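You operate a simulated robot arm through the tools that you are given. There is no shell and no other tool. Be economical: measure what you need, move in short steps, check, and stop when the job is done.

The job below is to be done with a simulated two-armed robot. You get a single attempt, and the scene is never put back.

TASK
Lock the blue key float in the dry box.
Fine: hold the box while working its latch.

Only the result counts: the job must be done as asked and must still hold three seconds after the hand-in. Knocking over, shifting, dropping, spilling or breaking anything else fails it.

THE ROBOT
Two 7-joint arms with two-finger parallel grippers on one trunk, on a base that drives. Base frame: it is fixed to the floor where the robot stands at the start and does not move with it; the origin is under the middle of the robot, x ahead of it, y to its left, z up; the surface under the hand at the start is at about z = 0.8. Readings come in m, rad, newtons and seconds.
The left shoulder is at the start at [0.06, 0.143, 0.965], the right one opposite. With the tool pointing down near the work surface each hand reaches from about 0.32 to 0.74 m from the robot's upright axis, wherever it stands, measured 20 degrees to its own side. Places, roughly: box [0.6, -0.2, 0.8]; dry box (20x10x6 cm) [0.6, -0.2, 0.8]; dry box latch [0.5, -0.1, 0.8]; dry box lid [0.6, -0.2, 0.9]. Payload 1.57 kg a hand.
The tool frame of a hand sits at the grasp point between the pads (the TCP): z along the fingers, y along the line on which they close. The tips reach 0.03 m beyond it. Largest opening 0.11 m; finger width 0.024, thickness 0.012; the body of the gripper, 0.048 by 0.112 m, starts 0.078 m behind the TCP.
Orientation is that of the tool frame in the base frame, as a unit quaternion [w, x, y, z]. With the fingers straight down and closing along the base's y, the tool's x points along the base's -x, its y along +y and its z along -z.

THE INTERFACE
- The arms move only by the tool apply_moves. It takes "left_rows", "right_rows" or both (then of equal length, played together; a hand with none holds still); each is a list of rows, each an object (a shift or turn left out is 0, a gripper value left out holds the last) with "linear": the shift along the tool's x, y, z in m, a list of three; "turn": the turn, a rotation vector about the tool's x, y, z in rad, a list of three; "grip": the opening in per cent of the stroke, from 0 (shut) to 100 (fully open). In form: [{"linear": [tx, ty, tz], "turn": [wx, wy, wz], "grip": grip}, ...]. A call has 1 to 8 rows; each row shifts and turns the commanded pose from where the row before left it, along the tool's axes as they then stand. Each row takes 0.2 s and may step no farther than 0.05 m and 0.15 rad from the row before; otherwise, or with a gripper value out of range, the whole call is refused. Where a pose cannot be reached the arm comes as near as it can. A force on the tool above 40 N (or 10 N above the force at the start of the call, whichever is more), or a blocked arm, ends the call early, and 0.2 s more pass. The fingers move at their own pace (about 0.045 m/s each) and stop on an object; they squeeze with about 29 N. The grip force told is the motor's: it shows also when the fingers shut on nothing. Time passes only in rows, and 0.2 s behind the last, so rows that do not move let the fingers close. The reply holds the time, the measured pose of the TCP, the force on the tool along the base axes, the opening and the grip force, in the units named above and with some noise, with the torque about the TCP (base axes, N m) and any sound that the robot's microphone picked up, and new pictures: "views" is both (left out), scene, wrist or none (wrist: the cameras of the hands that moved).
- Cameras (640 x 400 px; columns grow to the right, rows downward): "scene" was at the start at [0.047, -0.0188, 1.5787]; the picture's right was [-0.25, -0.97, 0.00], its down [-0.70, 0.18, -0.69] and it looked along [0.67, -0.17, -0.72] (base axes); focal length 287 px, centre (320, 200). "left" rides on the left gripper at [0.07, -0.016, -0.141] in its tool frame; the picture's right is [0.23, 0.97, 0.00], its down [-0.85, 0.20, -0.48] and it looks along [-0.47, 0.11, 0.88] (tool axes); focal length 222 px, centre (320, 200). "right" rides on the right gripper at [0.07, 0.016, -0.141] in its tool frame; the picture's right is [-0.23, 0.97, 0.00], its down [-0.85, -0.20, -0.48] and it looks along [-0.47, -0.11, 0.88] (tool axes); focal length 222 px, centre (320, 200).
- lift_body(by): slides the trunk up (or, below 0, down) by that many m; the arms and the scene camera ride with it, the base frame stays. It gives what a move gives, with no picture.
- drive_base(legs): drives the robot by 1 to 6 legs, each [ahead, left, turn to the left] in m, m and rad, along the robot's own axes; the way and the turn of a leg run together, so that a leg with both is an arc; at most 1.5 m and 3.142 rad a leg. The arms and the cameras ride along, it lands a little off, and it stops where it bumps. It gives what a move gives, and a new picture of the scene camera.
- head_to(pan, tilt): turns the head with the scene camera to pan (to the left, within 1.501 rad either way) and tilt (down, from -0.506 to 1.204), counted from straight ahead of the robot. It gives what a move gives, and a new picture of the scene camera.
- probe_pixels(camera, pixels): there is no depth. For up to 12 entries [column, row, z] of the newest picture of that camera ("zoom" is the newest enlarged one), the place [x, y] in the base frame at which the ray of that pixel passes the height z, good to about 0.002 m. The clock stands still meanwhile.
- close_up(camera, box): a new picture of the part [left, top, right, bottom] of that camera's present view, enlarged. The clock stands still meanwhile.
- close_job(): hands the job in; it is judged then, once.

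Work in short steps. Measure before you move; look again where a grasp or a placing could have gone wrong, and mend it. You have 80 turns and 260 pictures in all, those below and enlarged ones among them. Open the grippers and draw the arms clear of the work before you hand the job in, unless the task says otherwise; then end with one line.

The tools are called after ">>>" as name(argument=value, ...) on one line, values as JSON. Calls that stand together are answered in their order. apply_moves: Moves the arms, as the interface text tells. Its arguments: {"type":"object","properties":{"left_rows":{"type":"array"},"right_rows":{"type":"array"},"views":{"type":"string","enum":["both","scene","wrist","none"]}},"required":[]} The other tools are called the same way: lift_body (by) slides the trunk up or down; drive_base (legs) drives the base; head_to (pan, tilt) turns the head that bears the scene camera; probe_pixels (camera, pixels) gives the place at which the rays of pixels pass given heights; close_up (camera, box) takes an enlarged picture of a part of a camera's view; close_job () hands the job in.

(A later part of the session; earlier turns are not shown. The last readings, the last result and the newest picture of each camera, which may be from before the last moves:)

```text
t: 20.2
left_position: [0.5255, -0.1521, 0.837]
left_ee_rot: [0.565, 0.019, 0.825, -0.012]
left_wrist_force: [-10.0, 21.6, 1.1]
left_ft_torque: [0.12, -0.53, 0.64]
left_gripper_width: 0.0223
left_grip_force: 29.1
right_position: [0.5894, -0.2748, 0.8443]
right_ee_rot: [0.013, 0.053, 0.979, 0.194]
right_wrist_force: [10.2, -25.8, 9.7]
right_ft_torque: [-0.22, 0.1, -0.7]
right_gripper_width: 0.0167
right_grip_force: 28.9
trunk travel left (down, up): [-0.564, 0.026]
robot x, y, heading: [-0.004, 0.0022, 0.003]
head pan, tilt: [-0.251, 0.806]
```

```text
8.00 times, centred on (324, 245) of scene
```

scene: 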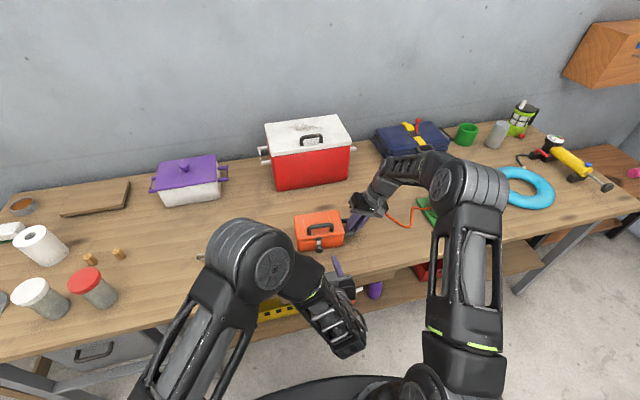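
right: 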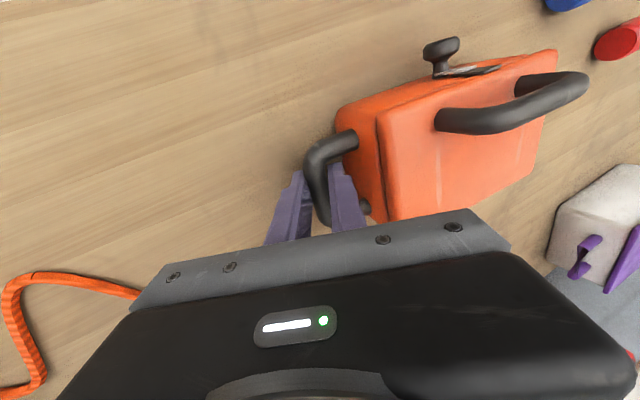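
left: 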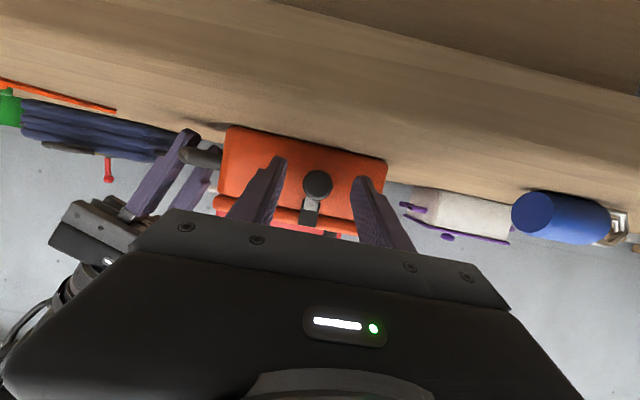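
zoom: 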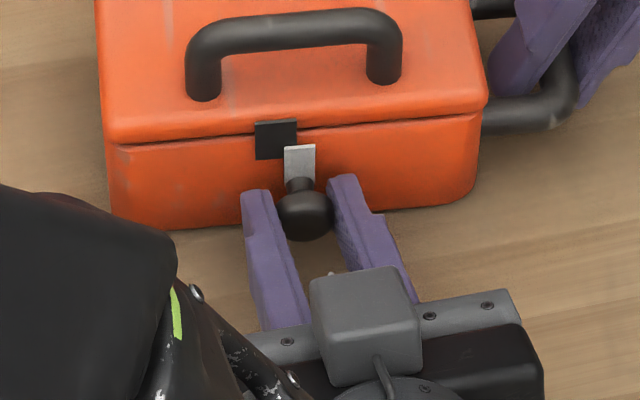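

The bar is now offset about 9 mm from the tab (21 N). I'll continue sliding.

>>> apply_moves(left_rows=[{"linear": [0, -0.003, 0]}, {"linear": [0, -0.003, 0]}, {"linear": [0, -0.003, 0]}, {}], views="none")

>>> close_up(camera="scene", box=[284, 220, 364, 270])

```text
t: 21.2
left_position: [0.5248, -0.164, 0.8381]
left_ee_rot: [0.564, 0.022, 0.826, -0.015]
left_wrist_force: [-15.5, 15.7, 0.7]
left_ft_torque: [0.13, 0.12, 0.13]
left_gripper_width: 0.0227
left_grip_force: 28.9
right_position: [0.5901, -0.2714, 0.8438]
right_ee_rot: [0.012, 0.052, 0.979, 0.198]
right_wrist_force: [14.5, -14.0, 1.3]
right_ft_torque: [-0.12, 0.03, -0.78]
right_gripper_width: 0.0163
right_grip_force: 29.3
trunk travel left (down, up): [-0.564, 0.026]
robot x, y, heading: [-0.0003, 0.0002, -0.003]
head pan, tilt: [-0.251, 0.806]
```

```text
8.00 times, centred on (324, 245) of scene
```

zoom: 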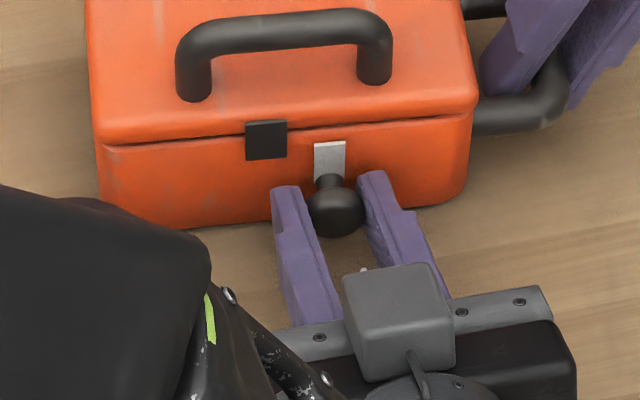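

The bar has cleared the tab (about 8 mm gap). I'll push 5 mm more to reach the stop, then release.

>>> apply_moves(left_rows=[{"linear": [0, -0.003, 0]}, {"linear": [0, -0.003, 0]}, {}], views="none")

>>> close_up(camera="scene", box=[284, 220, 364, 270])

```text
t: 22.0
left_position: [0.5254, -0.1682, 0.8381]
left_ee_rot: [0.563, 0.019, 0.826, -0.012]
left_wrist_force: [-14.8, 28.2, 0.5]
left_ft_torque: [0.13, -0.21, 0.68]
left_gripper_width: 0.0226
left_grip_force: 28.7
right_position: [0.5902, -0.2735, 0.8435]
right_ee_rot: [0.013, 0.053, 0.979, 0.195]
right_wrist_force: [15.9, -28.2, 0.2]
right_ft_torque: [-0.23, 0.26, -0.56]
right_gripper_width: 0.0161
right_grip_force: 29.1
trunk travel left (down, up): [-0.564, 0.026]
robot x, y, heading: [-0.0031, -0.0001, -0.004]
head pan, tilt: [-0.251, 0.806]
```

```text
8.00 times, centred on (324, 245) of scene
```

zoom: 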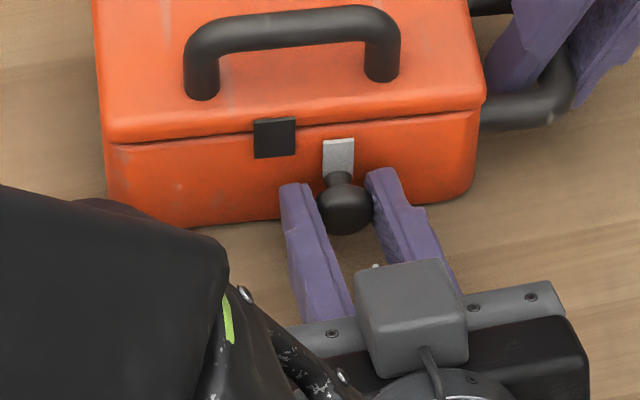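

The bar stays 24 mm off the tab at the stop, so the latch is open. I'll release the knob, back off, rise and pitch the left hand to 45°.

>>> apply_moves(left_rows=[{"linear": [0, 0.002, 0], "grip": 60}, {"grip": 60}, {"linear": [0, 0, -0.03]}, {"linear": [0, 0, -0.04]}, {"linear": [0, 0, -0.04]}, {"linear": [-0.042, 0, -0.017]}, {"linear": [-0.042, 0, -0.017]}, {"linear": [-0.042, 0, -0.017]}], views="none")

>>> apply_moves(left_rows=[{"turn": [0, 0.14, 0]}, {"turn": [0, 0.14, 0]}, {"turn": [0, 0.14, 0]}], views="both")

>>> close_up(camera="scene", box=[276, 200, 372, 260])

```text
t: 23.8
left_position: [0.4219, -0.1632, 1.0158]
left_ee_rot: [0.564, 0.021, 0.825, -0.014]
left_wrist_force: [-0.3, 1.1, 0.2]
left_ft_torque: [0.0, 0.05, -0.02]
left_gripper_width: 0.0658
left_grip_force: 0.1
right_position: [0.5888, -0.2695, 0.8436]
right_ee_rot: [0.01, 0.051, 0.979, 0.198]
right_wrist_force: [0.4, 1.0, -1.7]
right_ft_torque: [0.08, 0.12, 0.14]
right_gripper_width: 0.0153
right_grip_force: 29.2
trunk travel left (down, up): [-0.564, 0.026]
robot x, y, heading: [0.0005, -0.0004, 0.001]
head pan, tilt: [-0.251, 0.806]
```

```text
t: 24.6
left_position: [0.4215, -0.1629, 1.0151]
left_ee_rot: [0.379, 0.024, 0.925, -0.011]
left_wrist_force: [-0.1, -0.9, 0.3]
left_ft_torque: [-0.01, -0.03, 0.0]
left_gripper_width: 0.0662
left_grip_force: 0.0
right_position: [0.5891, -0.2697, 0.8431]
right_ee_rot: [0.01, 0.051, 0.979, 0.198]
right_wrist_force: [-0.6, 0.3, -1.9]
right_ft_torque: [-0.05, 0.07, -0.04]
right_gripper_width: 0.0154
right_grip_force: 29.5
trunk travel left (down, up): [-0.564, 0.026]
robot x, y, heading: [-0.0015, -0.0006, -0.002]
head pan, tilt: [-0.251, 0.806]
```

scene: 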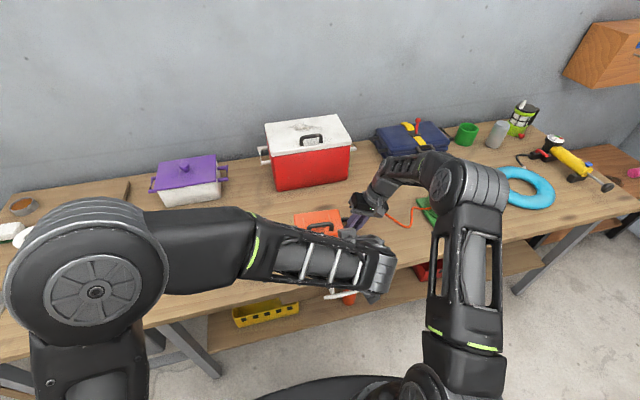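
left: 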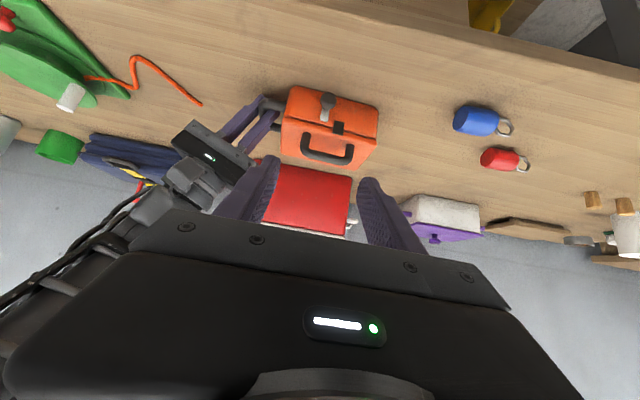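

```text
6.67 times, centred on (324, 230) of scene
```

zoom: 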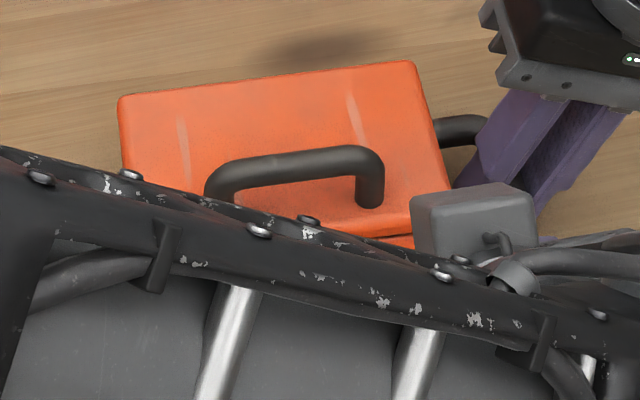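

The left camera now sees the lid and handle well. I'll enlarge and probe both cameras to triangulate the handle.

>>> close_up(camera="left", box=[264, 78, 392, 178])

>>> probe_pixels(camera="scene", pixels=[[320, 225.2, 0.88], [320, 225.2, 0.89], [320, 225.2, 0.9], [331.4, 229.7, 0.862]])

>>> probe_pixels(camera="left", pixels=[[327, 157, 0.88], [327, 157, 0.89], [327, 157, 0.9], [303, 137, 0.862], [352, 147, 0.862]])

```text
4.00 times, centred on (328, 128) of left
```

zoom: 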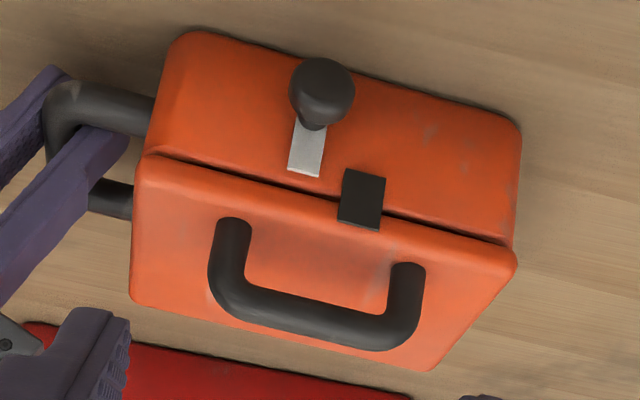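

```text
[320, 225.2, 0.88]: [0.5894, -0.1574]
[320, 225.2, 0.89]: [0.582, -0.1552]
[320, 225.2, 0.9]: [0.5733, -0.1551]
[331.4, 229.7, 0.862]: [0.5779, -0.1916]
```

```text
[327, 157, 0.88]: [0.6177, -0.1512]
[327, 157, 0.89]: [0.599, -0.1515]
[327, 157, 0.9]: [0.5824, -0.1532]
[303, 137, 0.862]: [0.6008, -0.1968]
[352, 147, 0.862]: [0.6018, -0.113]
```

I'll triangulate the lid's back corners and handle more precisely from both cameras.

>>> probe_pixels(camera="scene", pixels=[[294, 214.6, 0.855], [294, 214.6, 0.865], [294, 214.6, 0.875], [337.8, 209.2, 0.855], [337.8, 209.2, 0.865], [337.8, 209.2, 0.875]])

>>> probe_pixels(camera="left", pixels=[[354.3, 170.5, 0.855], [354.3, 170.5, 0.865], [354.3, 170.5, 0.875], [281.8, 153, 0.855], [281.8, 153, 0.865], [281.8, 153, 0.875], [306.75, 134.25, 0.865], [350, 145.5, 0.865], [283.8, 116.8, 0.865], [376.8, 141.8, 0.865]])

```text
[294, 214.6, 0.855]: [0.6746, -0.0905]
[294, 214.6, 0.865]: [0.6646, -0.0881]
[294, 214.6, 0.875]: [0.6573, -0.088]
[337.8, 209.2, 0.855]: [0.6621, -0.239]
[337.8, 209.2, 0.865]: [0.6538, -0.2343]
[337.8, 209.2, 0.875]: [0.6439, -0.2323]
```

```text
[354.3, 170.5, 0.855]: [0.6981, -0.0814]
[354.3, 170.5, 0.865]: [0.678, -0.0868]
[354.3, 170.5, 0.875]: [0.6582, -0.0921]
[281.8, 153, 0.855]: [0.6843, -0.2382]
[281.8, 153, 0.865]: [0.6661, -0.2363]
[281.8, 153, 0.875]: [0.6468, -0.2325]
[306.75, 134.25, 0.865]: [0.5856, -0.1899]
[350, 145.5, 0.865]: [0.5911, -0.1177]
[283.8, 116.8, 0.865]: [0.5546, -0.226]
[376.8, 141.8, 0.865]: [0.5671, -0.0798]
```

The lid top is at z≈0.875, and the handle bar's centre is near (0.575,-0.154,0.901), parallel to the front. I'll steepen the left hand to about 70° and roll it 90° so it closes across the bar.

>>> apply_moves(left_rows=[{"turn": [0, 0.147, 0]}, {"turn": [0, 0.147, 0]}, {"turn": [0, 0.147, 0]}, {"turn": [0, 0, 0.143]}, {"turn": [0, 0, 0.143]}, {"turn": [0, 0, 0.143]}, {"turn": [0, 0, 0.143]}, {"turn": [0, 0, 0.143]}], views="none")

>>> apply_moves(left_rows=[{"turn": [0, 0, 0.143]}, {"turn": [0, 0, 0.143]}, {"turn": [0, 0, 0.143]}, {"turn": [0, 0, 0.143]}, {"turn": [0, 0, 0.143]}, {"turn": [0, 0, 0.143]}], views="both")

```text
t: 26.4
left_position: [0.4207, -0.1623, 1.0144]
left_ee_rot: [0.159, 0.369, 0.914, 0.055]
left_wrist_force: [-0.1, 0.7, -0.7]
left_ft_torque: [-0.02, -0.01, -0.01]
left_gripper_width: 0.0658
left_grip_force: 0.1
right_position: [0.589, -0.2697, 0.8439]
right_ee_rot: [0.01, 0.052, 0.979, 0.198]
right_wrist_force: [-0.3, 0.3, -1.7]
right_ft_torque: [-0.02, 0.12, 0.02]
right_gripper_width: 0.0154
right_grip_force: 29.7
trunk travel left (down, up): [-0.564, 0.026]
robot x, y, heading: [-0.0011, 0.001, -0.001]
head pan, tilt: [-0.251, 0.806]
```

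```text
t: 27.8
left_position: [0.4217, -0.1627, 1.0159]
left_ee_rot: [0.122, 0.716, 0.678, 0.117]
left_wrist_force: [0.7, -0.3, 0.3]
left_ft_torque: [0.01, 0.0, 0.0]
left_gripper_width: 0.0662
left_grip_force: 0.1
right_position: [0.5898, -0.2707, 0.8433]
right_ee_rot: [0.01, 0.051, 0.979, 0.198]
right_wrist_force: [-0.5, 1.1, -0.9]
right_ft_torque: [-0.02, 0.08, 0.04]
right_gripper_width: 0.0153
right_grip_force: 29.5
trunk travel left (down, up): [-0.564, 0.026]
robot x, y, heading: [0.0006, -0.0006, 0.0]
head pan, tilt: [-0.251, 0.806]
```

scene: 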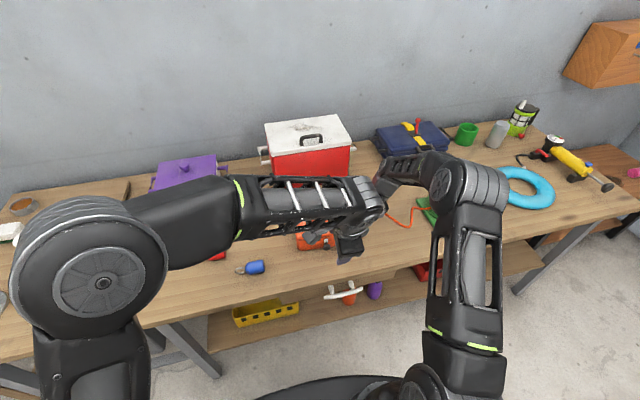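
left: 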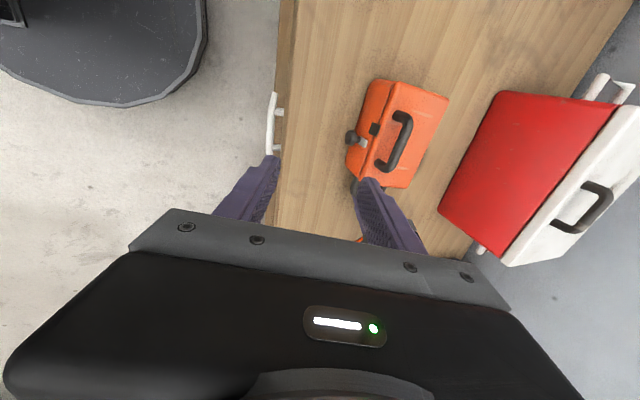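

Orientation is as wanted. I'll move to about 8 cm above the bar along the tool axis, with the opening narrowed to 4 cm.

>>> apply_moves(left_rows=[{"linear": [0.004, 0.0265, 0.016], "grip": 38}, {"linear": [0.004, 0.0265, 0.016]}, {"linear": [0.004, 0.0265, 0.016]}, {"linear": [0.004, 0.0265, 0.016]}], views="wrist")

>>> close_up(camera="left", box=[240, 80, 400, 180])

```text
t: 28.8
left_position: [0.5453, -0.1523, 0.9875]
left_ee_rot: [0.122, 0.714, 0.68, 0.116]
left_wrist_force: [0.2, 0.1, 1.0]
left_ft_torque: [-0.01, -0.03, 0.01]
left_gripper_width: 0.0418
left_grip_force: 0.0
right_position: [0.5891, -0.27, 0.8442]
right_ee_rot: [0.011, 0.051, 0.979, 0.198]
right_wrist_force: [0.3, -0.1, -1.4]
right_ft_torque: [-0.16, 0.03, -0.03]
right_gripper_width: 0.0155
right_grip_force: 28.4
trunk travel left (down, up): [-0.564, 0.026]
robot x, y, heading: [-0.0061, 0.0002, 0.004]
head pan, tilt: [-0.251, 0.806]
```

left: 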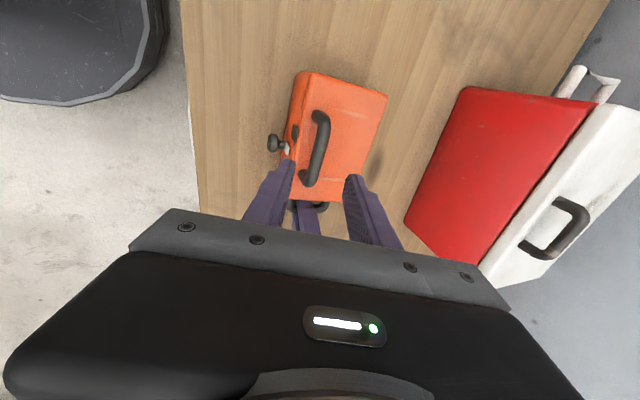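

```text
4.00 times, centred on (320, 130) of left
```

zoom: 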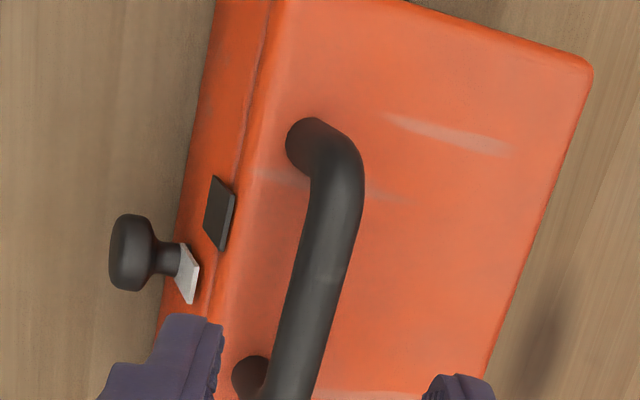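

The bar passes through col 319 at row 154, exactly on the approach line. I'll advance 5.5 cm and check.

>>> apply_moves(left_rows=[{"linear": [0, 0, 0.03]}, {"linear": [0, 0, 0.025]}], views="none")

>>> close_up(camera="left", box=[240, 110, 400, 210])

>>> close_up(camera="right", box=[400, 0, 640, 150])

```text
t: 29.4
left_position: [0.5628, -0.1535, 0.9372]
left_ee_rot: [0.123, 0.715, 0.678, 0.116]
left_wrist_force: [-0.3, 0.1, -0.6]
left_ft_torque: [0.0, 0.02, 0.04]
left_gripper_width: 0.0416
left_grip_force: 0.1
right_position: [0.5886, -0.2695, 0.8443]
right_ee_rot: [0.011, 0.051, 0.979, 0.199]
right_wrist_force: [1.1, 0.7, -0.2]
right_ft_torque: [-0.05, 0.11, 0.01]
right_gripper_width: 0.0153
right_grip_force: 29.1
trunk travel left (down, up): [-0.564, 0.026]
robot x, y, heading: [0.0001, 0.001, 0.0]
head pan, tilt: [-0.251, 0.806]
```

```text
4.00 times, centred on (320, 160) of left
```

zoom: 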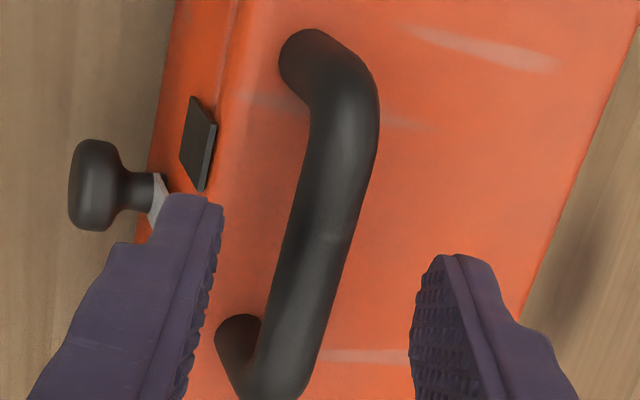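

```text
2.67 times, centred on (520, 75) of right
```

zoom: 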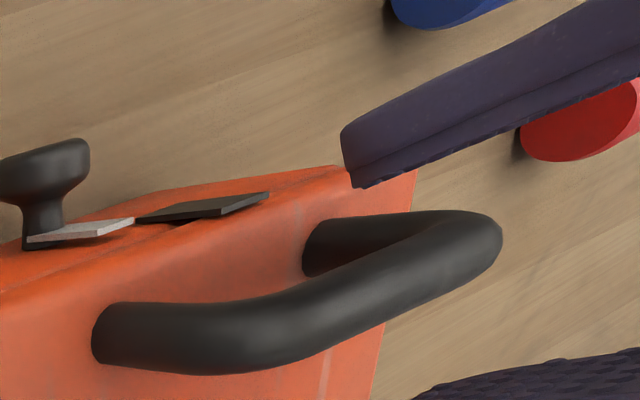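

Still centred. I'll advance 2.3 cm and close on the handle.

>>> apply_moves(left_rows=[{"linear": [0, 0, 0.012]}, {"linear": [0, 0, 0.011]}, {"grip": 0}, {"grip": 0}, {"grip": 0}], views="none")

>>> close_up(camera="left", box=[240, 110, 400, 210])

>>> close_up(camera="right", box=[400, 0, 640, 150])

```text
t: 30.6
left_position: [0.5692, -0.1538, 0.9154]
left_ee_rot: [0.123, 0.715, 0.679, 0.116]
left_wrist_force: [-3.3, 0.5, 0.7]
left_ft_torque: [0.09, -0.01, -0.53]
left_gripper_width: 0.0136
left_grip_force: 24.1
right_position: [0.5897, -0.2704, 0.8435]
right_ee_rot: [0.012, 0.051, 0.979, 0.197]
right_wrist_force: [4.7, 0.3, -2.4]
right_ft_torque: [0.0, 0.28, 0.08]
right_gripper_width: 0.0151
right_grip_force: 29.3
trunk travel left (down, up): [-0.564, 0.026]
robot x, y, heading: [-0.002, 0.0019, -0.002]
head pan, tilt: [-0.251, 0.806]
```

```text
4.00 times, centred on (320, 160) of left
```

zoom: 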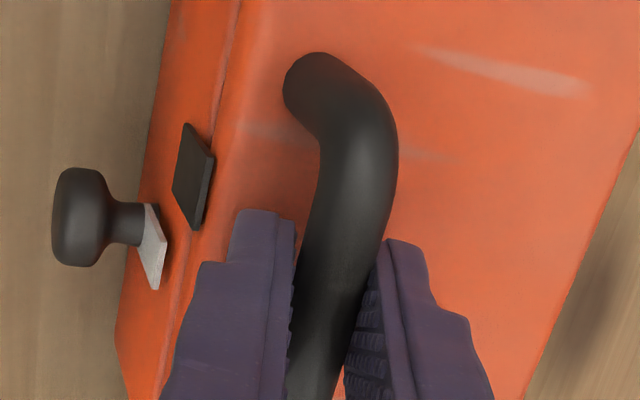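

```text
2.67 times, centred on (520, 75) of right
```

zoom: 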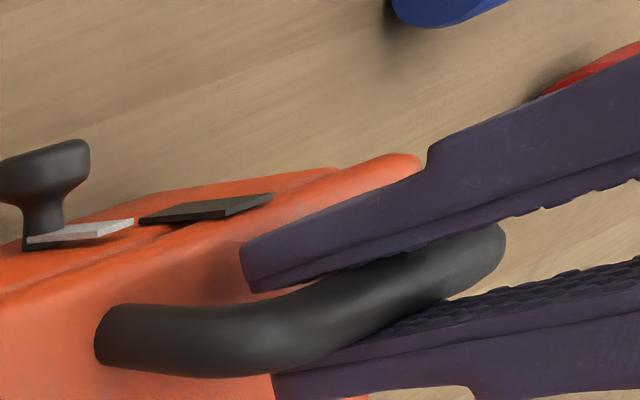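

Handle gripped (0.0136 m). Assuming a rear hinge near (0.655, 0.85), I'll lift the first 10° of arc and look.

>>> apply_moves(left_rows=[{"linear": [0, 0.0046, -0.0031]}, {"linear": [0, 0.0046, -0.0031]}, {"linear": [0, 0.0047, -0.003]}, {}], views="both")

>>> close_up(camera="right", box=[320, 0, 640, 200])

```text
t: 31.6
left_position: [0.5793, -0.1544, 0.9297]
left_ee_rot: [0.123, 0.715, 0.678, 0.117]
left_wrist_force: [-3.2, 2.0, 1.3]
left_ft_torque: [0.25, 0.04, -0.6]
left_gripper_width: 0.0137
left_grip_force: 28.3
right_position: [0.5889, -0.2694, 0.844]
right_ee_rot: [0.011, 0.051, 0.979, 0.198]
right_wrist_force: [4.5, -1.0, -0.3]
right_ft_torque: [0.04, 0.3, -0.04]
right_gripper_width: 0.0155
right_grip_force: 28.9
trunk travel left (down, up): [-0.564, 0.026]
robot x, y, heading: [-0.0031, 0.0003, 0.003]
head pan, tilt: [-0.251, 0.806]
```

scene: 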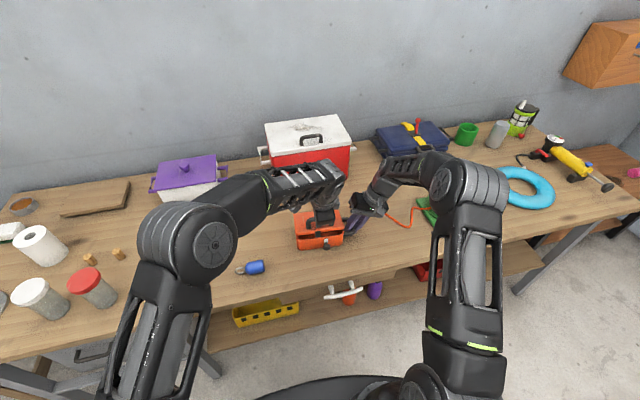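
left: 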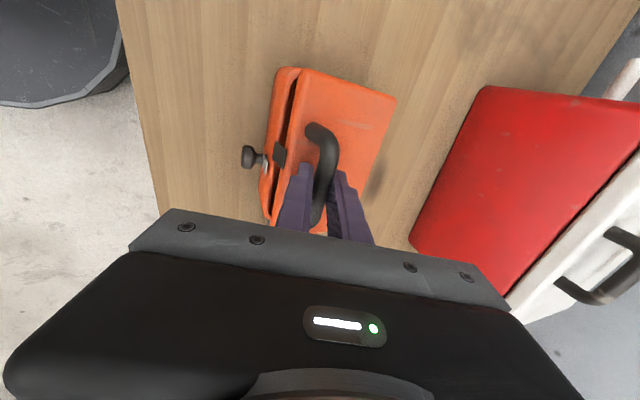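

```text
2.00 times, centred on (480, 100) of right
```

zoom: 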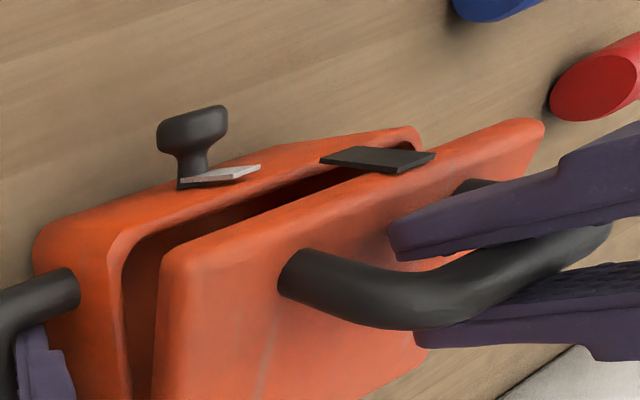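

The lid opens on a rear hinge with little force. I'll continue the arc to about 50°.

>>> apply_moves(left_rows=[{"linear": [0, 0.0077, -0.0033]}, {"linear": [0, 0.0076, -0.0033]}, {"linear": [0, 0.0082, -0.002]}, {"linear": [0, 0.0081, -0.0019]}, {"linear": [-0.001, 0.0083, -0.0005]}, {"linear": [0, 0.0082, -0.0004]}, {"linear": [-0.001, 0.0083, 0.001]}, {"linear": [0, 0.0083, 0.0009]}], views="both")

>>> close_up(camera="right", box=[320, 0, 640, 200])

```text
t: 33.4
left_position: [0.6375, -0.1586, 0.9594]
left_ee_rot: [0.122, 0.714, 0.679, 0.117]
left_wrist_force: [-1.8, 2.2, 0.8]
left_ft_torque: [0.25, 0.07, -0.27]
left_gripper_width: 0.0133
left_grip_force: 28.6
right_position: [0.5892, -0.2703, 0.8436]
right_ee_rot: [0.01, 0.051, 0.979, 0.198]
right_wrist_force: [2.0, -2.2, -2.9]
right_ft_torque: [-0.03, 0.32, -0.14]
right_gripper_width: 0.0154
right_grip_force: 29.3
trunk travel left (down, up): [-0.564, 0.026]
robot x, y, heading: [0.0014, 0.002, -0.001]
head pan, tilt: [-0.251, 0.806]
```

scene: 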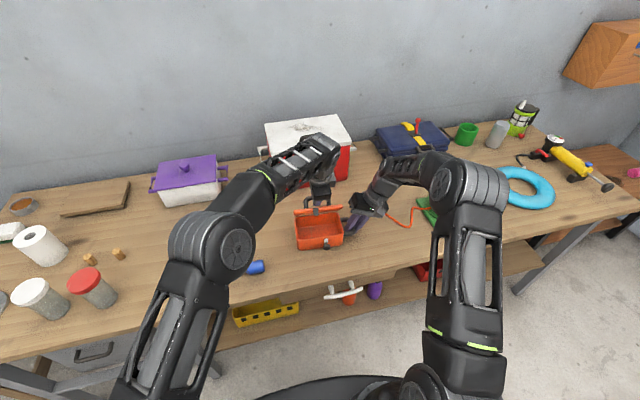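
left: 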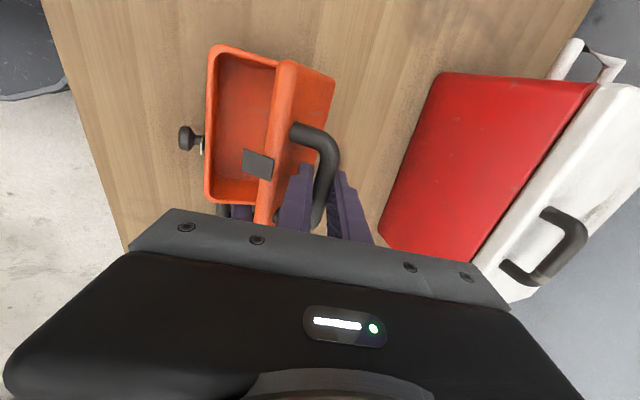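

```text
2.00 times, centred on (480, 100) of right
```

zoom: 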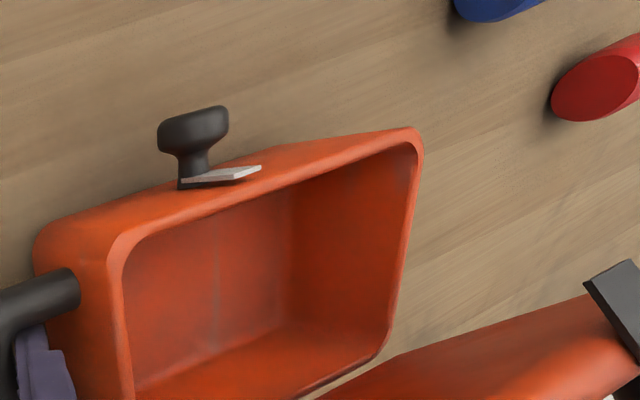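

The lid is well open. I'll carry on to about 75–80° with slight steepening of the hand.

>>> apply_moves(left_rows=[{"linear": [0, 0.008, 0.0024], "turn": [0.04, 0, 0]}, {"linear": [-0.001, 0.008, 0.0024], "turn": [0.04, 0, 0]}, {"linear": [0, 0.0075, 0.0032], "turn": [0.04, 0, 0]}, {"linear": [-0.001, 0.0075, 0.003], "turn": [0.04, 0, 0]}, {"linear": [0, 0.007, 0.004], "turn": [0.04, 0, 0]}, {}], views="both")

>>> close_up(camera="scene", box=[270, 170, 398, 250])

```text
t: 34.8
left_position: [0.6502, -0.1565, 0.9595]
left_ee_rot: [0.081, 0.721, 0.684, 0.075]
left_wrist_force: [-1.4, -15.7, 15.9]
left_ft_torque: [-0.07, -0.04, -0.12]
left_gripper_width: 0.0138
left_grip_force: 29.0
left hand out of reach, approached as far as the arm can: row 3, 4, 5
right_position: [0.5894, -0.269, 0.8458]
right_ee_rot: [0.011, 0.051, 0.978, 0.2]
right_wrist_force: [3.6, 15.3, 2.2]
right_ft_torque: [0.27, 0.64, 0.19]
right_gripper_width: 0.0151
right_grip_force: 29.1
trunk travel left (down, up): [-0.564, 0.026]
robot x, y, heading: [-0.0006, 0.0004, 0.002]
head pan, tilt: [-0.251, 0.806]
```

scene: 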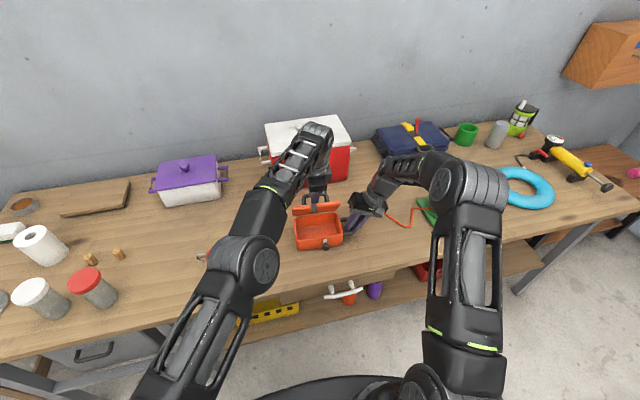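
left: 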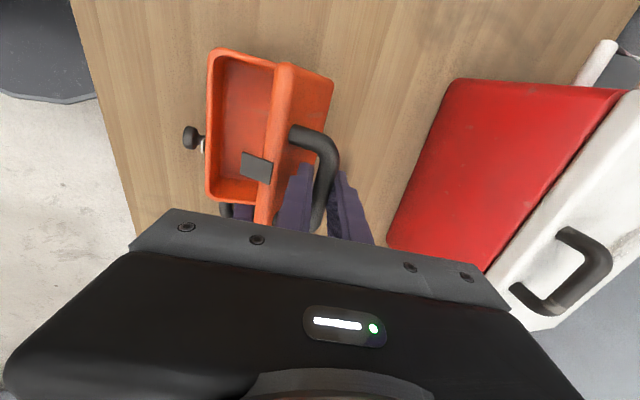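

```text
5.00 times, centred on (334, 210) of scene
```

zoom: 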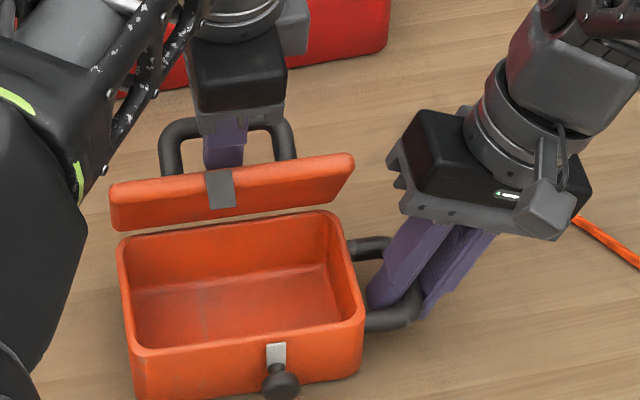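

The left arm has hit its reach limit with the lid about 65–70° open. I'll loosen the fingers slightly, still inside the handle loop, to see whether the lid stays by itself.

>>> apply_moves(left_rows=[{"linear": [0, -0.006, -0.003], "grip": 25}, {"grip": 25}, {}, {}], views="none")

>>> close_up(camera="scene", box=[270, 170, 398, 250])

>>> close_up(camera="left", box=[180, 40, 420, 240])

```text
t: 35.8
left_position: [0.6455, -0.1535, 0.9601]
left_ee_rot: [0.08, 0.72, 0.685, 0.075]
left_wrist_force: [5.3, 6.7, 1.7]
left_ft_torque: [0.37, -0.36, -0.19]
left_gripper_width: 0.0228
left_grip_force: 0.0
right_position: [0.5889, -0.2709, 0.8421]
right_ee_rot: [0.01, 0.053, 0.979, 0.197]
right_wrist_force: [-4.6, -7.1, -5.3]
right_ft_torque: [-0.15, 0.02, 0.36]
right_gripper_width: 0.0154
right_grip_force: 28.7
trunk travel left (down, up): [-0.564, 0.026]
robot x, y, heading: [0.0011, -0.0008, 0.003]
head pan, tilt: [-0.251, 0.806]
```

```text
5.00 times, centred on (334, 210) of scene
```

zoom: 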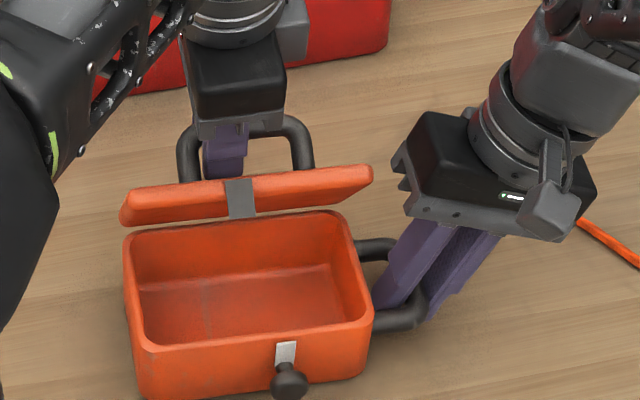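

```text
2.00 times, centred on (300, 140) of left
```

zoom: 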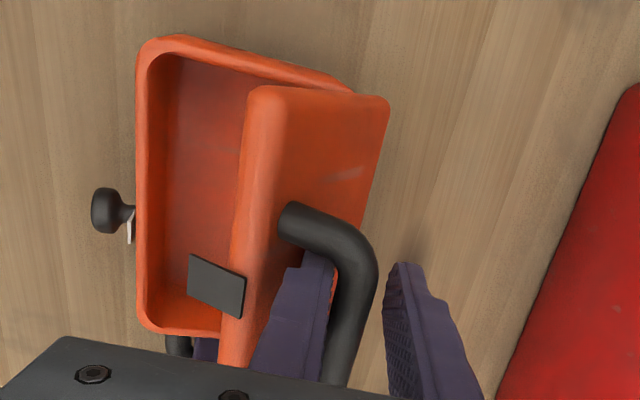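

The bar still rests against the near finger. I'll shift back 1 cm to see whether the lid follows or stays.

>>> apply_moves(left_rows=[{"linear": [0, -0.006, 0]}, {"linear": [0, -0.006, 0]}, {}, {}], views="none")

>>> close_up(camera="left", box=[180, 40, 420, 240])

>>> close_up(camera="scene", box=[270, 170, 398, 250])

```text
t: 36.8
left_position: [0.6327, -0.1512, 0.9579]
left_ee_rot: [0.08, 0.72, 0.684, 0.078]
left_wrist_force: [11.6, 13.8, 13.1]
left_ft_torque: [-0.12, -1.25, -0.03]
left_gripper_width: 0.0147
left_grip_force: 0.0
right_position: [0.5886, -0.2715, 0.8426]
right_ee_rot: [0.008, 0.052, 0.979, 0.198]
right_wrist_force: [-12.0, -13.5, -16.6]
right_ft_torque: [-0.2, 0.46, 0.87]
right_gripper_width: 0.0161
right_grip_force: 29.3
trunk travel left (down, up): [-0.564, 0.026]
robot x, y, heading: [0.0008, -0.0008, -0.001]
head pan, tilt: [-0.251, 0.806]
```

```text
2.00 times, centred on (300, 140) of left
```

zoom: 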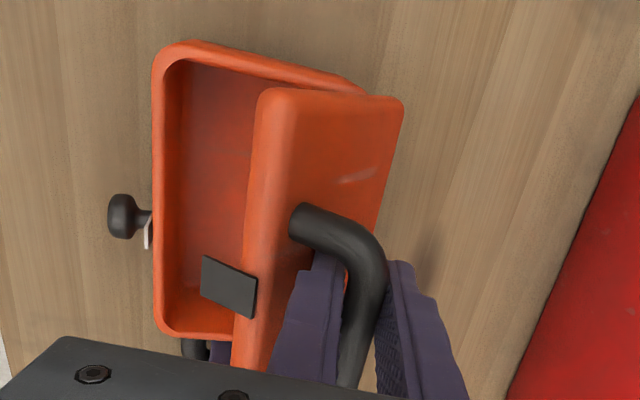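

```text
5.00 times, centred on (334, 210) of scene
```

zoom: 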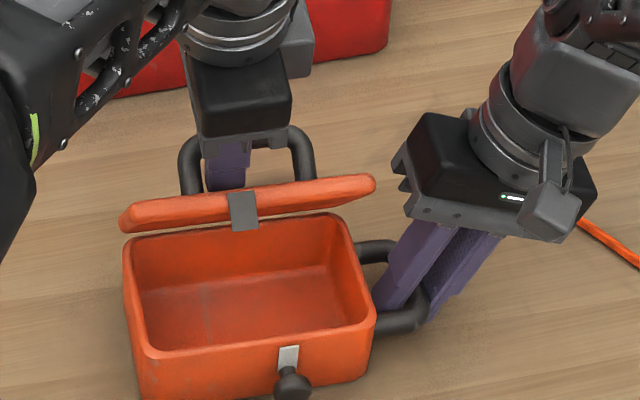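

The lid resists over 12 N without falling, so its hinge holds by friction. I'll relieve the push so the bar is centred, then withdraw upward slowly.

>>> apply_moves(left_rows=[{"linear": [0, 0.006, 0]}, {"linear": [0, 0.003, 0]}, {}], views="none")

>>> close_up(camera="left", box=[180, 40, 420, 240])

```text
t: 37.6
left_position: [0.6415, -0.1542, 0.9579]
left_ee_rot: [0.079, 0.721, 0.684, 0.076]
left_wrist_force: [7.3, 14.6, 9.1]
left_ft_torque: [0.43, -0.63, -0.42]
left_gripper_width: 0.0202
left_grip_force: 0.1
right_position: [0.5891, -0.271, 0.8431]
right_ee_rot: [0.011, 0.051, 0.979, 0.197]
right_wrist_force: [-6.6, -14.4, -11.3]
right_ft_torque: [-0.13, 0.33, 0.48]
right_gripper_width: 0.0157
right_grip_force: 29.1
trunk travel left (down, up): [-0.564, 0.026]
robot x, y, heading: [0.0032, -0.0002, -0.0]
head pan, tilt: [-0.251, 0.806]
```

```text
2.00 times, centred on (300, 140) of left
```

zoom: 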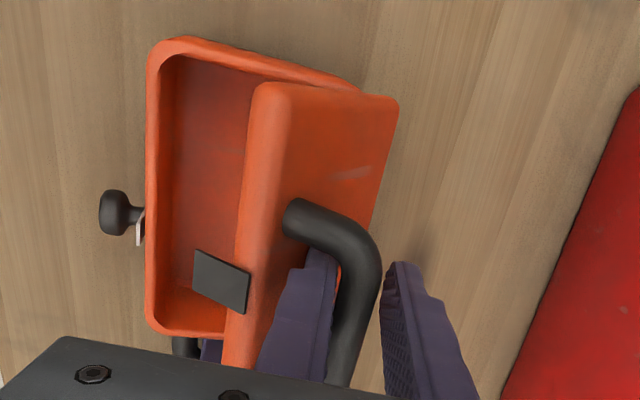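

There's residual wedge force (+y 14.6 N). I'll narrow the fingers a little, shift -y 4 mm, and start withdrawing upward in small steps.

>>> apply_moves(left_rows=[{"linear": [-0.004, 0.001, 0], "grip": 18}, {}, {}], views="none")

>>> apply_moves(left_rows=[{"linear": [0, 0, -0.006]}, {"linear": [0, 0, -0.006]}, {}], views="none")

>>> close_up(camera="left", box=[180, 40, 420, 240])

```text
t: 38.4
left_position: [0.6418, -0.1583, 0.9602]
left_ee_rot: [0.079, 0.721, 0.684, 0.076]
left_wrist_force: [3.5, 16.9, 10.1]
left_ft_torque: [0.67, -0.4, -0.47]
left_gripper_width: 0.0158
left_grip_force: 0.0
right_position: [0.5895, -0.2724, 0.8427]
right_ee_rot: [0.009, 0.053, 0.979, 0.197]
right_wrist_force: [-1.6, -16.6, -13.1]
right_ft_torque: [-0.03, 0.54, -0.06]
right_gripper_width: 0.0154
right_grip_force: 28.6
trunk travel left (down, up): [-0.564, 0.026]
robot x, y, heading: [0.002, 0.0016, 0.005]
head pan, tilt: [-0.251, 0.806]
```

```text
t: 39.2
left_position: [0.6371, -0.1605, 0.9707]
left_ee_rot: [0.08, 0.721, 0.684, 0.074]
left_wrist_force: [5.2, -2.7, -4.3]
left_ft_torque: [-0.09, -0.35, -0.1]
left_gripper_width: 0.0163
left_grip_force: 0.0
right_position: [0.5898, -0.2683, 0.8438]
right_ee_rot: [0.009, 0.049, 0.979, 0.2]
right_wrist_force: [-4.8, 3.0, 1.8]
right_ft_torque: [-0.07, -0.41, 0.73]
right_gripper_width: 0.0154
right_grip_force: 29.3
trunk travel left (down, up): [-0.564, 0.026]
robot x, y, heading: [0.0045, -0.0027, 0.003]
head pan, tilt: [-0.251, 0.806]
```

```text
2.00 times, centred on (300, 140) of left
```

zoom: 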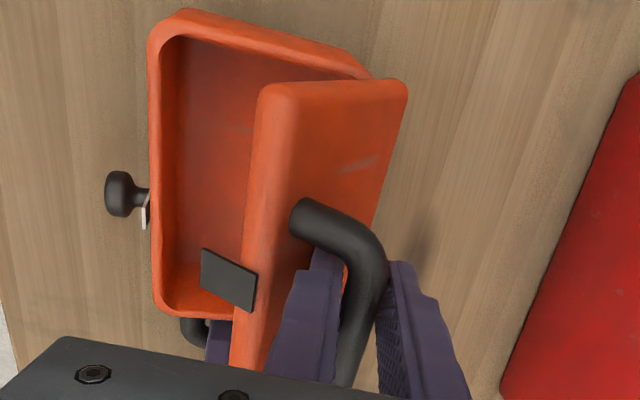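

I'll keep rising, adding forward motion so the far finger doesn't drag the bar.

>>> apply_moves(left_rows=[{"linear": [0, 0.004, -0.006]}, {"linear": [0, 0.003, -0.008], "grip": 25}, {"linear": [0, 0.002, -0.01]}, {}], views="none")

>>> close_up(camera="left", box=[180, 40, 420, 240])

>>> close_up(camera="scene", box=[270, 170, 398, 250])

```text
t: 40.2
left_position: [0.6413, -0.1559, 0.9876]
left_ee_rot: [0.076, 0.721, 0.685, 0.075]
left_wrist_force: [1.1, -1.7, 0.1]
left_ft_torque: [0.0, -0.02, 0.04]
left_gripper_width: 0.0276
left_grip_force: 0.0
left hand out of reach, approached as far as the arm can: row 3
right_position: [0.5904, -0.2695, 0.8435]
right_ee_rot: [0.011, 0.051, 0.979, 0.198]
right_wrist_force: [2.5, -0.4, 4.0]
right_ft_torque: [-0.04, -0.42, -0.18]
right_gripper_width: 0.0154
right_grip_force: 28.9
trunk travel left (down, up): [-0.564, 0.026]
robot x, y, heading: [-0.0045, -0.004, 0.002]
head pan, tilt: [-0.251, 0.806]
```

```text
2.00 times, centred on (300, 140) of left
```

zoom: 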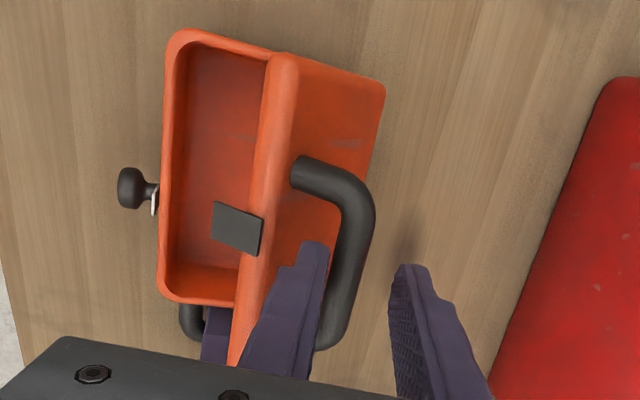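

```text
5.00 times, centred on (334, 210) of scene
```

zoom: 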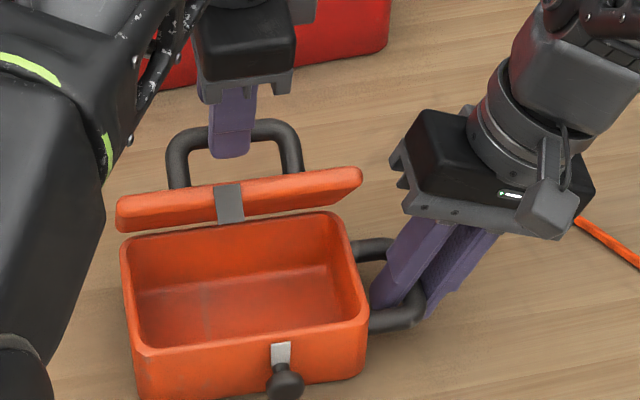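

Forces are near zero and the lid stays open with the fingertips above the bar. I'll withdraw fully upward.

>>> apply_moves(left_rows=[{"linear": [0, 0, -0.02]}, {"linear": [0, 0, -0.03]}, {"linear": [0, -0.02, -0.03]}, {"linear": [0, -0.04, 0]}, {"linear": [0, -0.04, 0]}], views="both")

>>> close_up(camera="scene", box=[230, 180, 390, 280])

```text
t: 41.4
left_position: [0.5274, -0.1494, 1.0429]
left_ee_rot: [0.081, 0.721, 0.684, 0.075]
left_wrist_force: [-0.8, 1.0, 0.1]
left_ft_torque: [0.03, 0.03, 0.02]
left_gripper_width: 0.0275
left_grip_force: 0.1
left hand out of reach, approached as far as the arm can: row 2
right_position: [0.5876, -0.2707, 0.8444]
right_ee_rot: [0.01, 0.052, 0.979, 0.198]
right_wrist_force: [-3.8, -1.6, 6.9]
right_ft_torque: [-0.01, -0.44, -0.02]
right_gripper_width: 0.0153
right_grip_force: 28.8
trunk travel left (down, up): [-0.564, 0.026]
robot x, y, heading: [-0.0007, -0.0013, -0.002]
head pan, tilt: [-0.251, 0.806]
```

scene: 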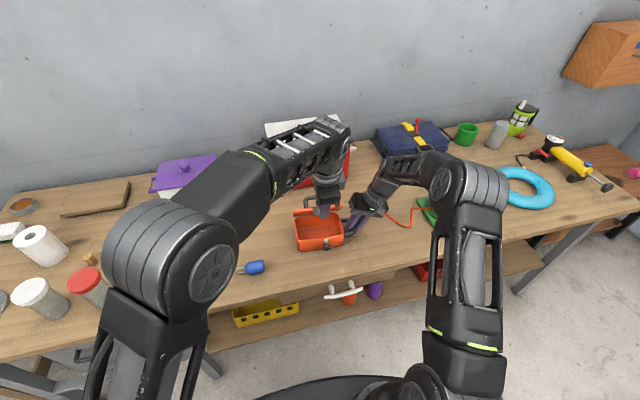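
left: 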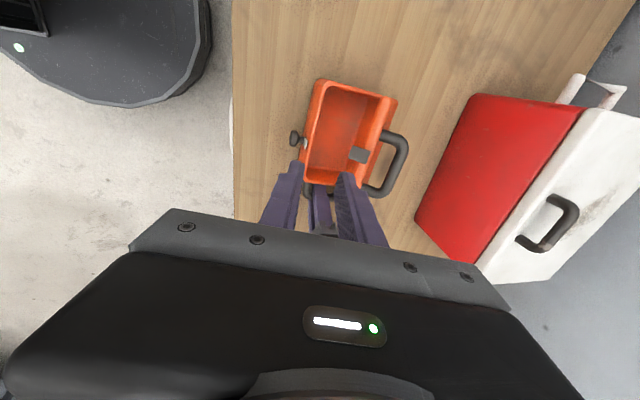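

```text
4.00 times, centred on (310, 230) of scene
```

zoom: 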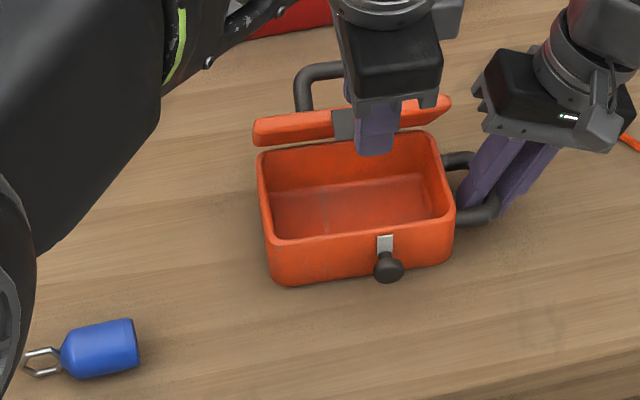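

The lid stays open by itself. Now the float: I'll probe its position and axis.

>>> probe_pixels(camera="zoom", pixels=[[68, 354, 0.815], [135, 343, 0.815], [102, 349, 0.815], [25, 362, 0.805], [102, 376, 0.805], [100, 325, 0.825], [395, 275, 0.84], [270, 240, 0.855], [453, 210, 0.855], [258, 150, 0.855], [435, 135, 0.855]])

```text
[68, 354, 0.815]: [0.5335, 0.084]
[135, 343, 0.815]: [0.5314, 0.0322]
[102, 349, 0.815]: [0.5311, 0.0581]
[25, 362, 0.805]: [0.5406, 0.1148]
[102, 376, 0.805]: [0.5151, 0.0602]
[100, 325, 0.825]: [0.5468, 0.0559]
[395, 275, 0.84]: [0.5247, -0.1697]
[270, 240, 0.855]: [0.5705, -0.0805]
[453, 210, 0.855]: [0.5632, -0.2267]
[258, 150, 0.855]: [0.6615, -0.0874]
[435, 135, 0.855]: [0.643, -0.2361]
```

The float's body centre is at (0.532,0.058,0.815), with axis along y and about 3 cm diameter. I'll straighten the hand vertical and move above it, opened.

>>> apply_moves(left_rows=[{"turn": [0.11, 0, 0], "grip": 60}, {"turn": [0.11, 0, 0]}, {"linear": [0.046, -0.001, 0]}, {"linear": [0.046, -0.001, 0.015]}, {"linear": [0.042, -0.001, 0.025]}, {"linear": [0.038, -0.001, 0.03]}, {"linear": [0.035, -0.001, 0.03]}], views="both")

>>> close_up(camera="left", box=[200, 80, 440, 230])

```text
t: 43.0
left_position: [0.5302, 0.0592, 0.9418]
left_ee_rot: [0.0, 0.725, 0.688, -0.001]
left_wrist_force: [0.1, 0.0, 0.0]
left_ft_torque: [0.02, 0.0, 0.02]
left_gripper_width: 0.066
left_grip_force: 0.0
right_position: [0.5891, -0.2696, 0.8422]
right_ee_rot: [0.011, 0.051, 0.979, 0.198]
right_wrist_force: [-0.1, 1.1, 2.1]
right_ft_torque: [-0.1, -0.25, 0.11]
right_gripper_width: 0.0153
right_grip_force: 28.7
trunk travel left (down, up): [-0.564, 0.026]
robot x, y, heading: [0.0007, 0.0002, -0.002]
head pan, tilt: [-0.251, 0.806]
```

scene: 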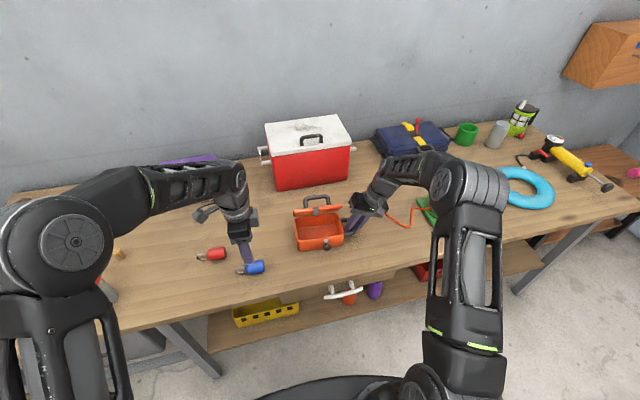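
left: 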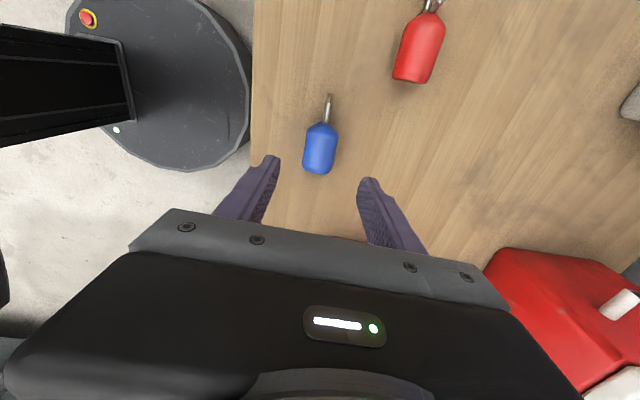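

```text
2.67 times, centred on (320, 155) of left
```

zoom: 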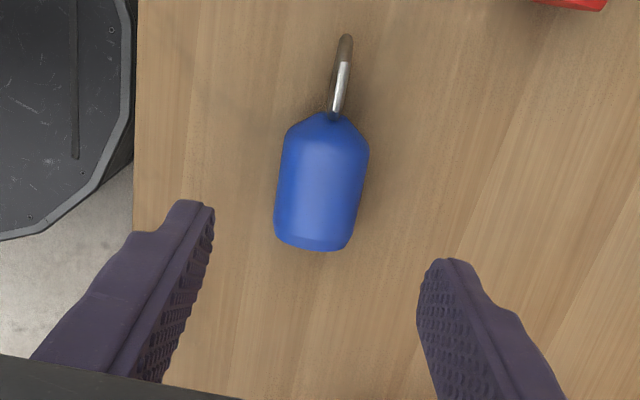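

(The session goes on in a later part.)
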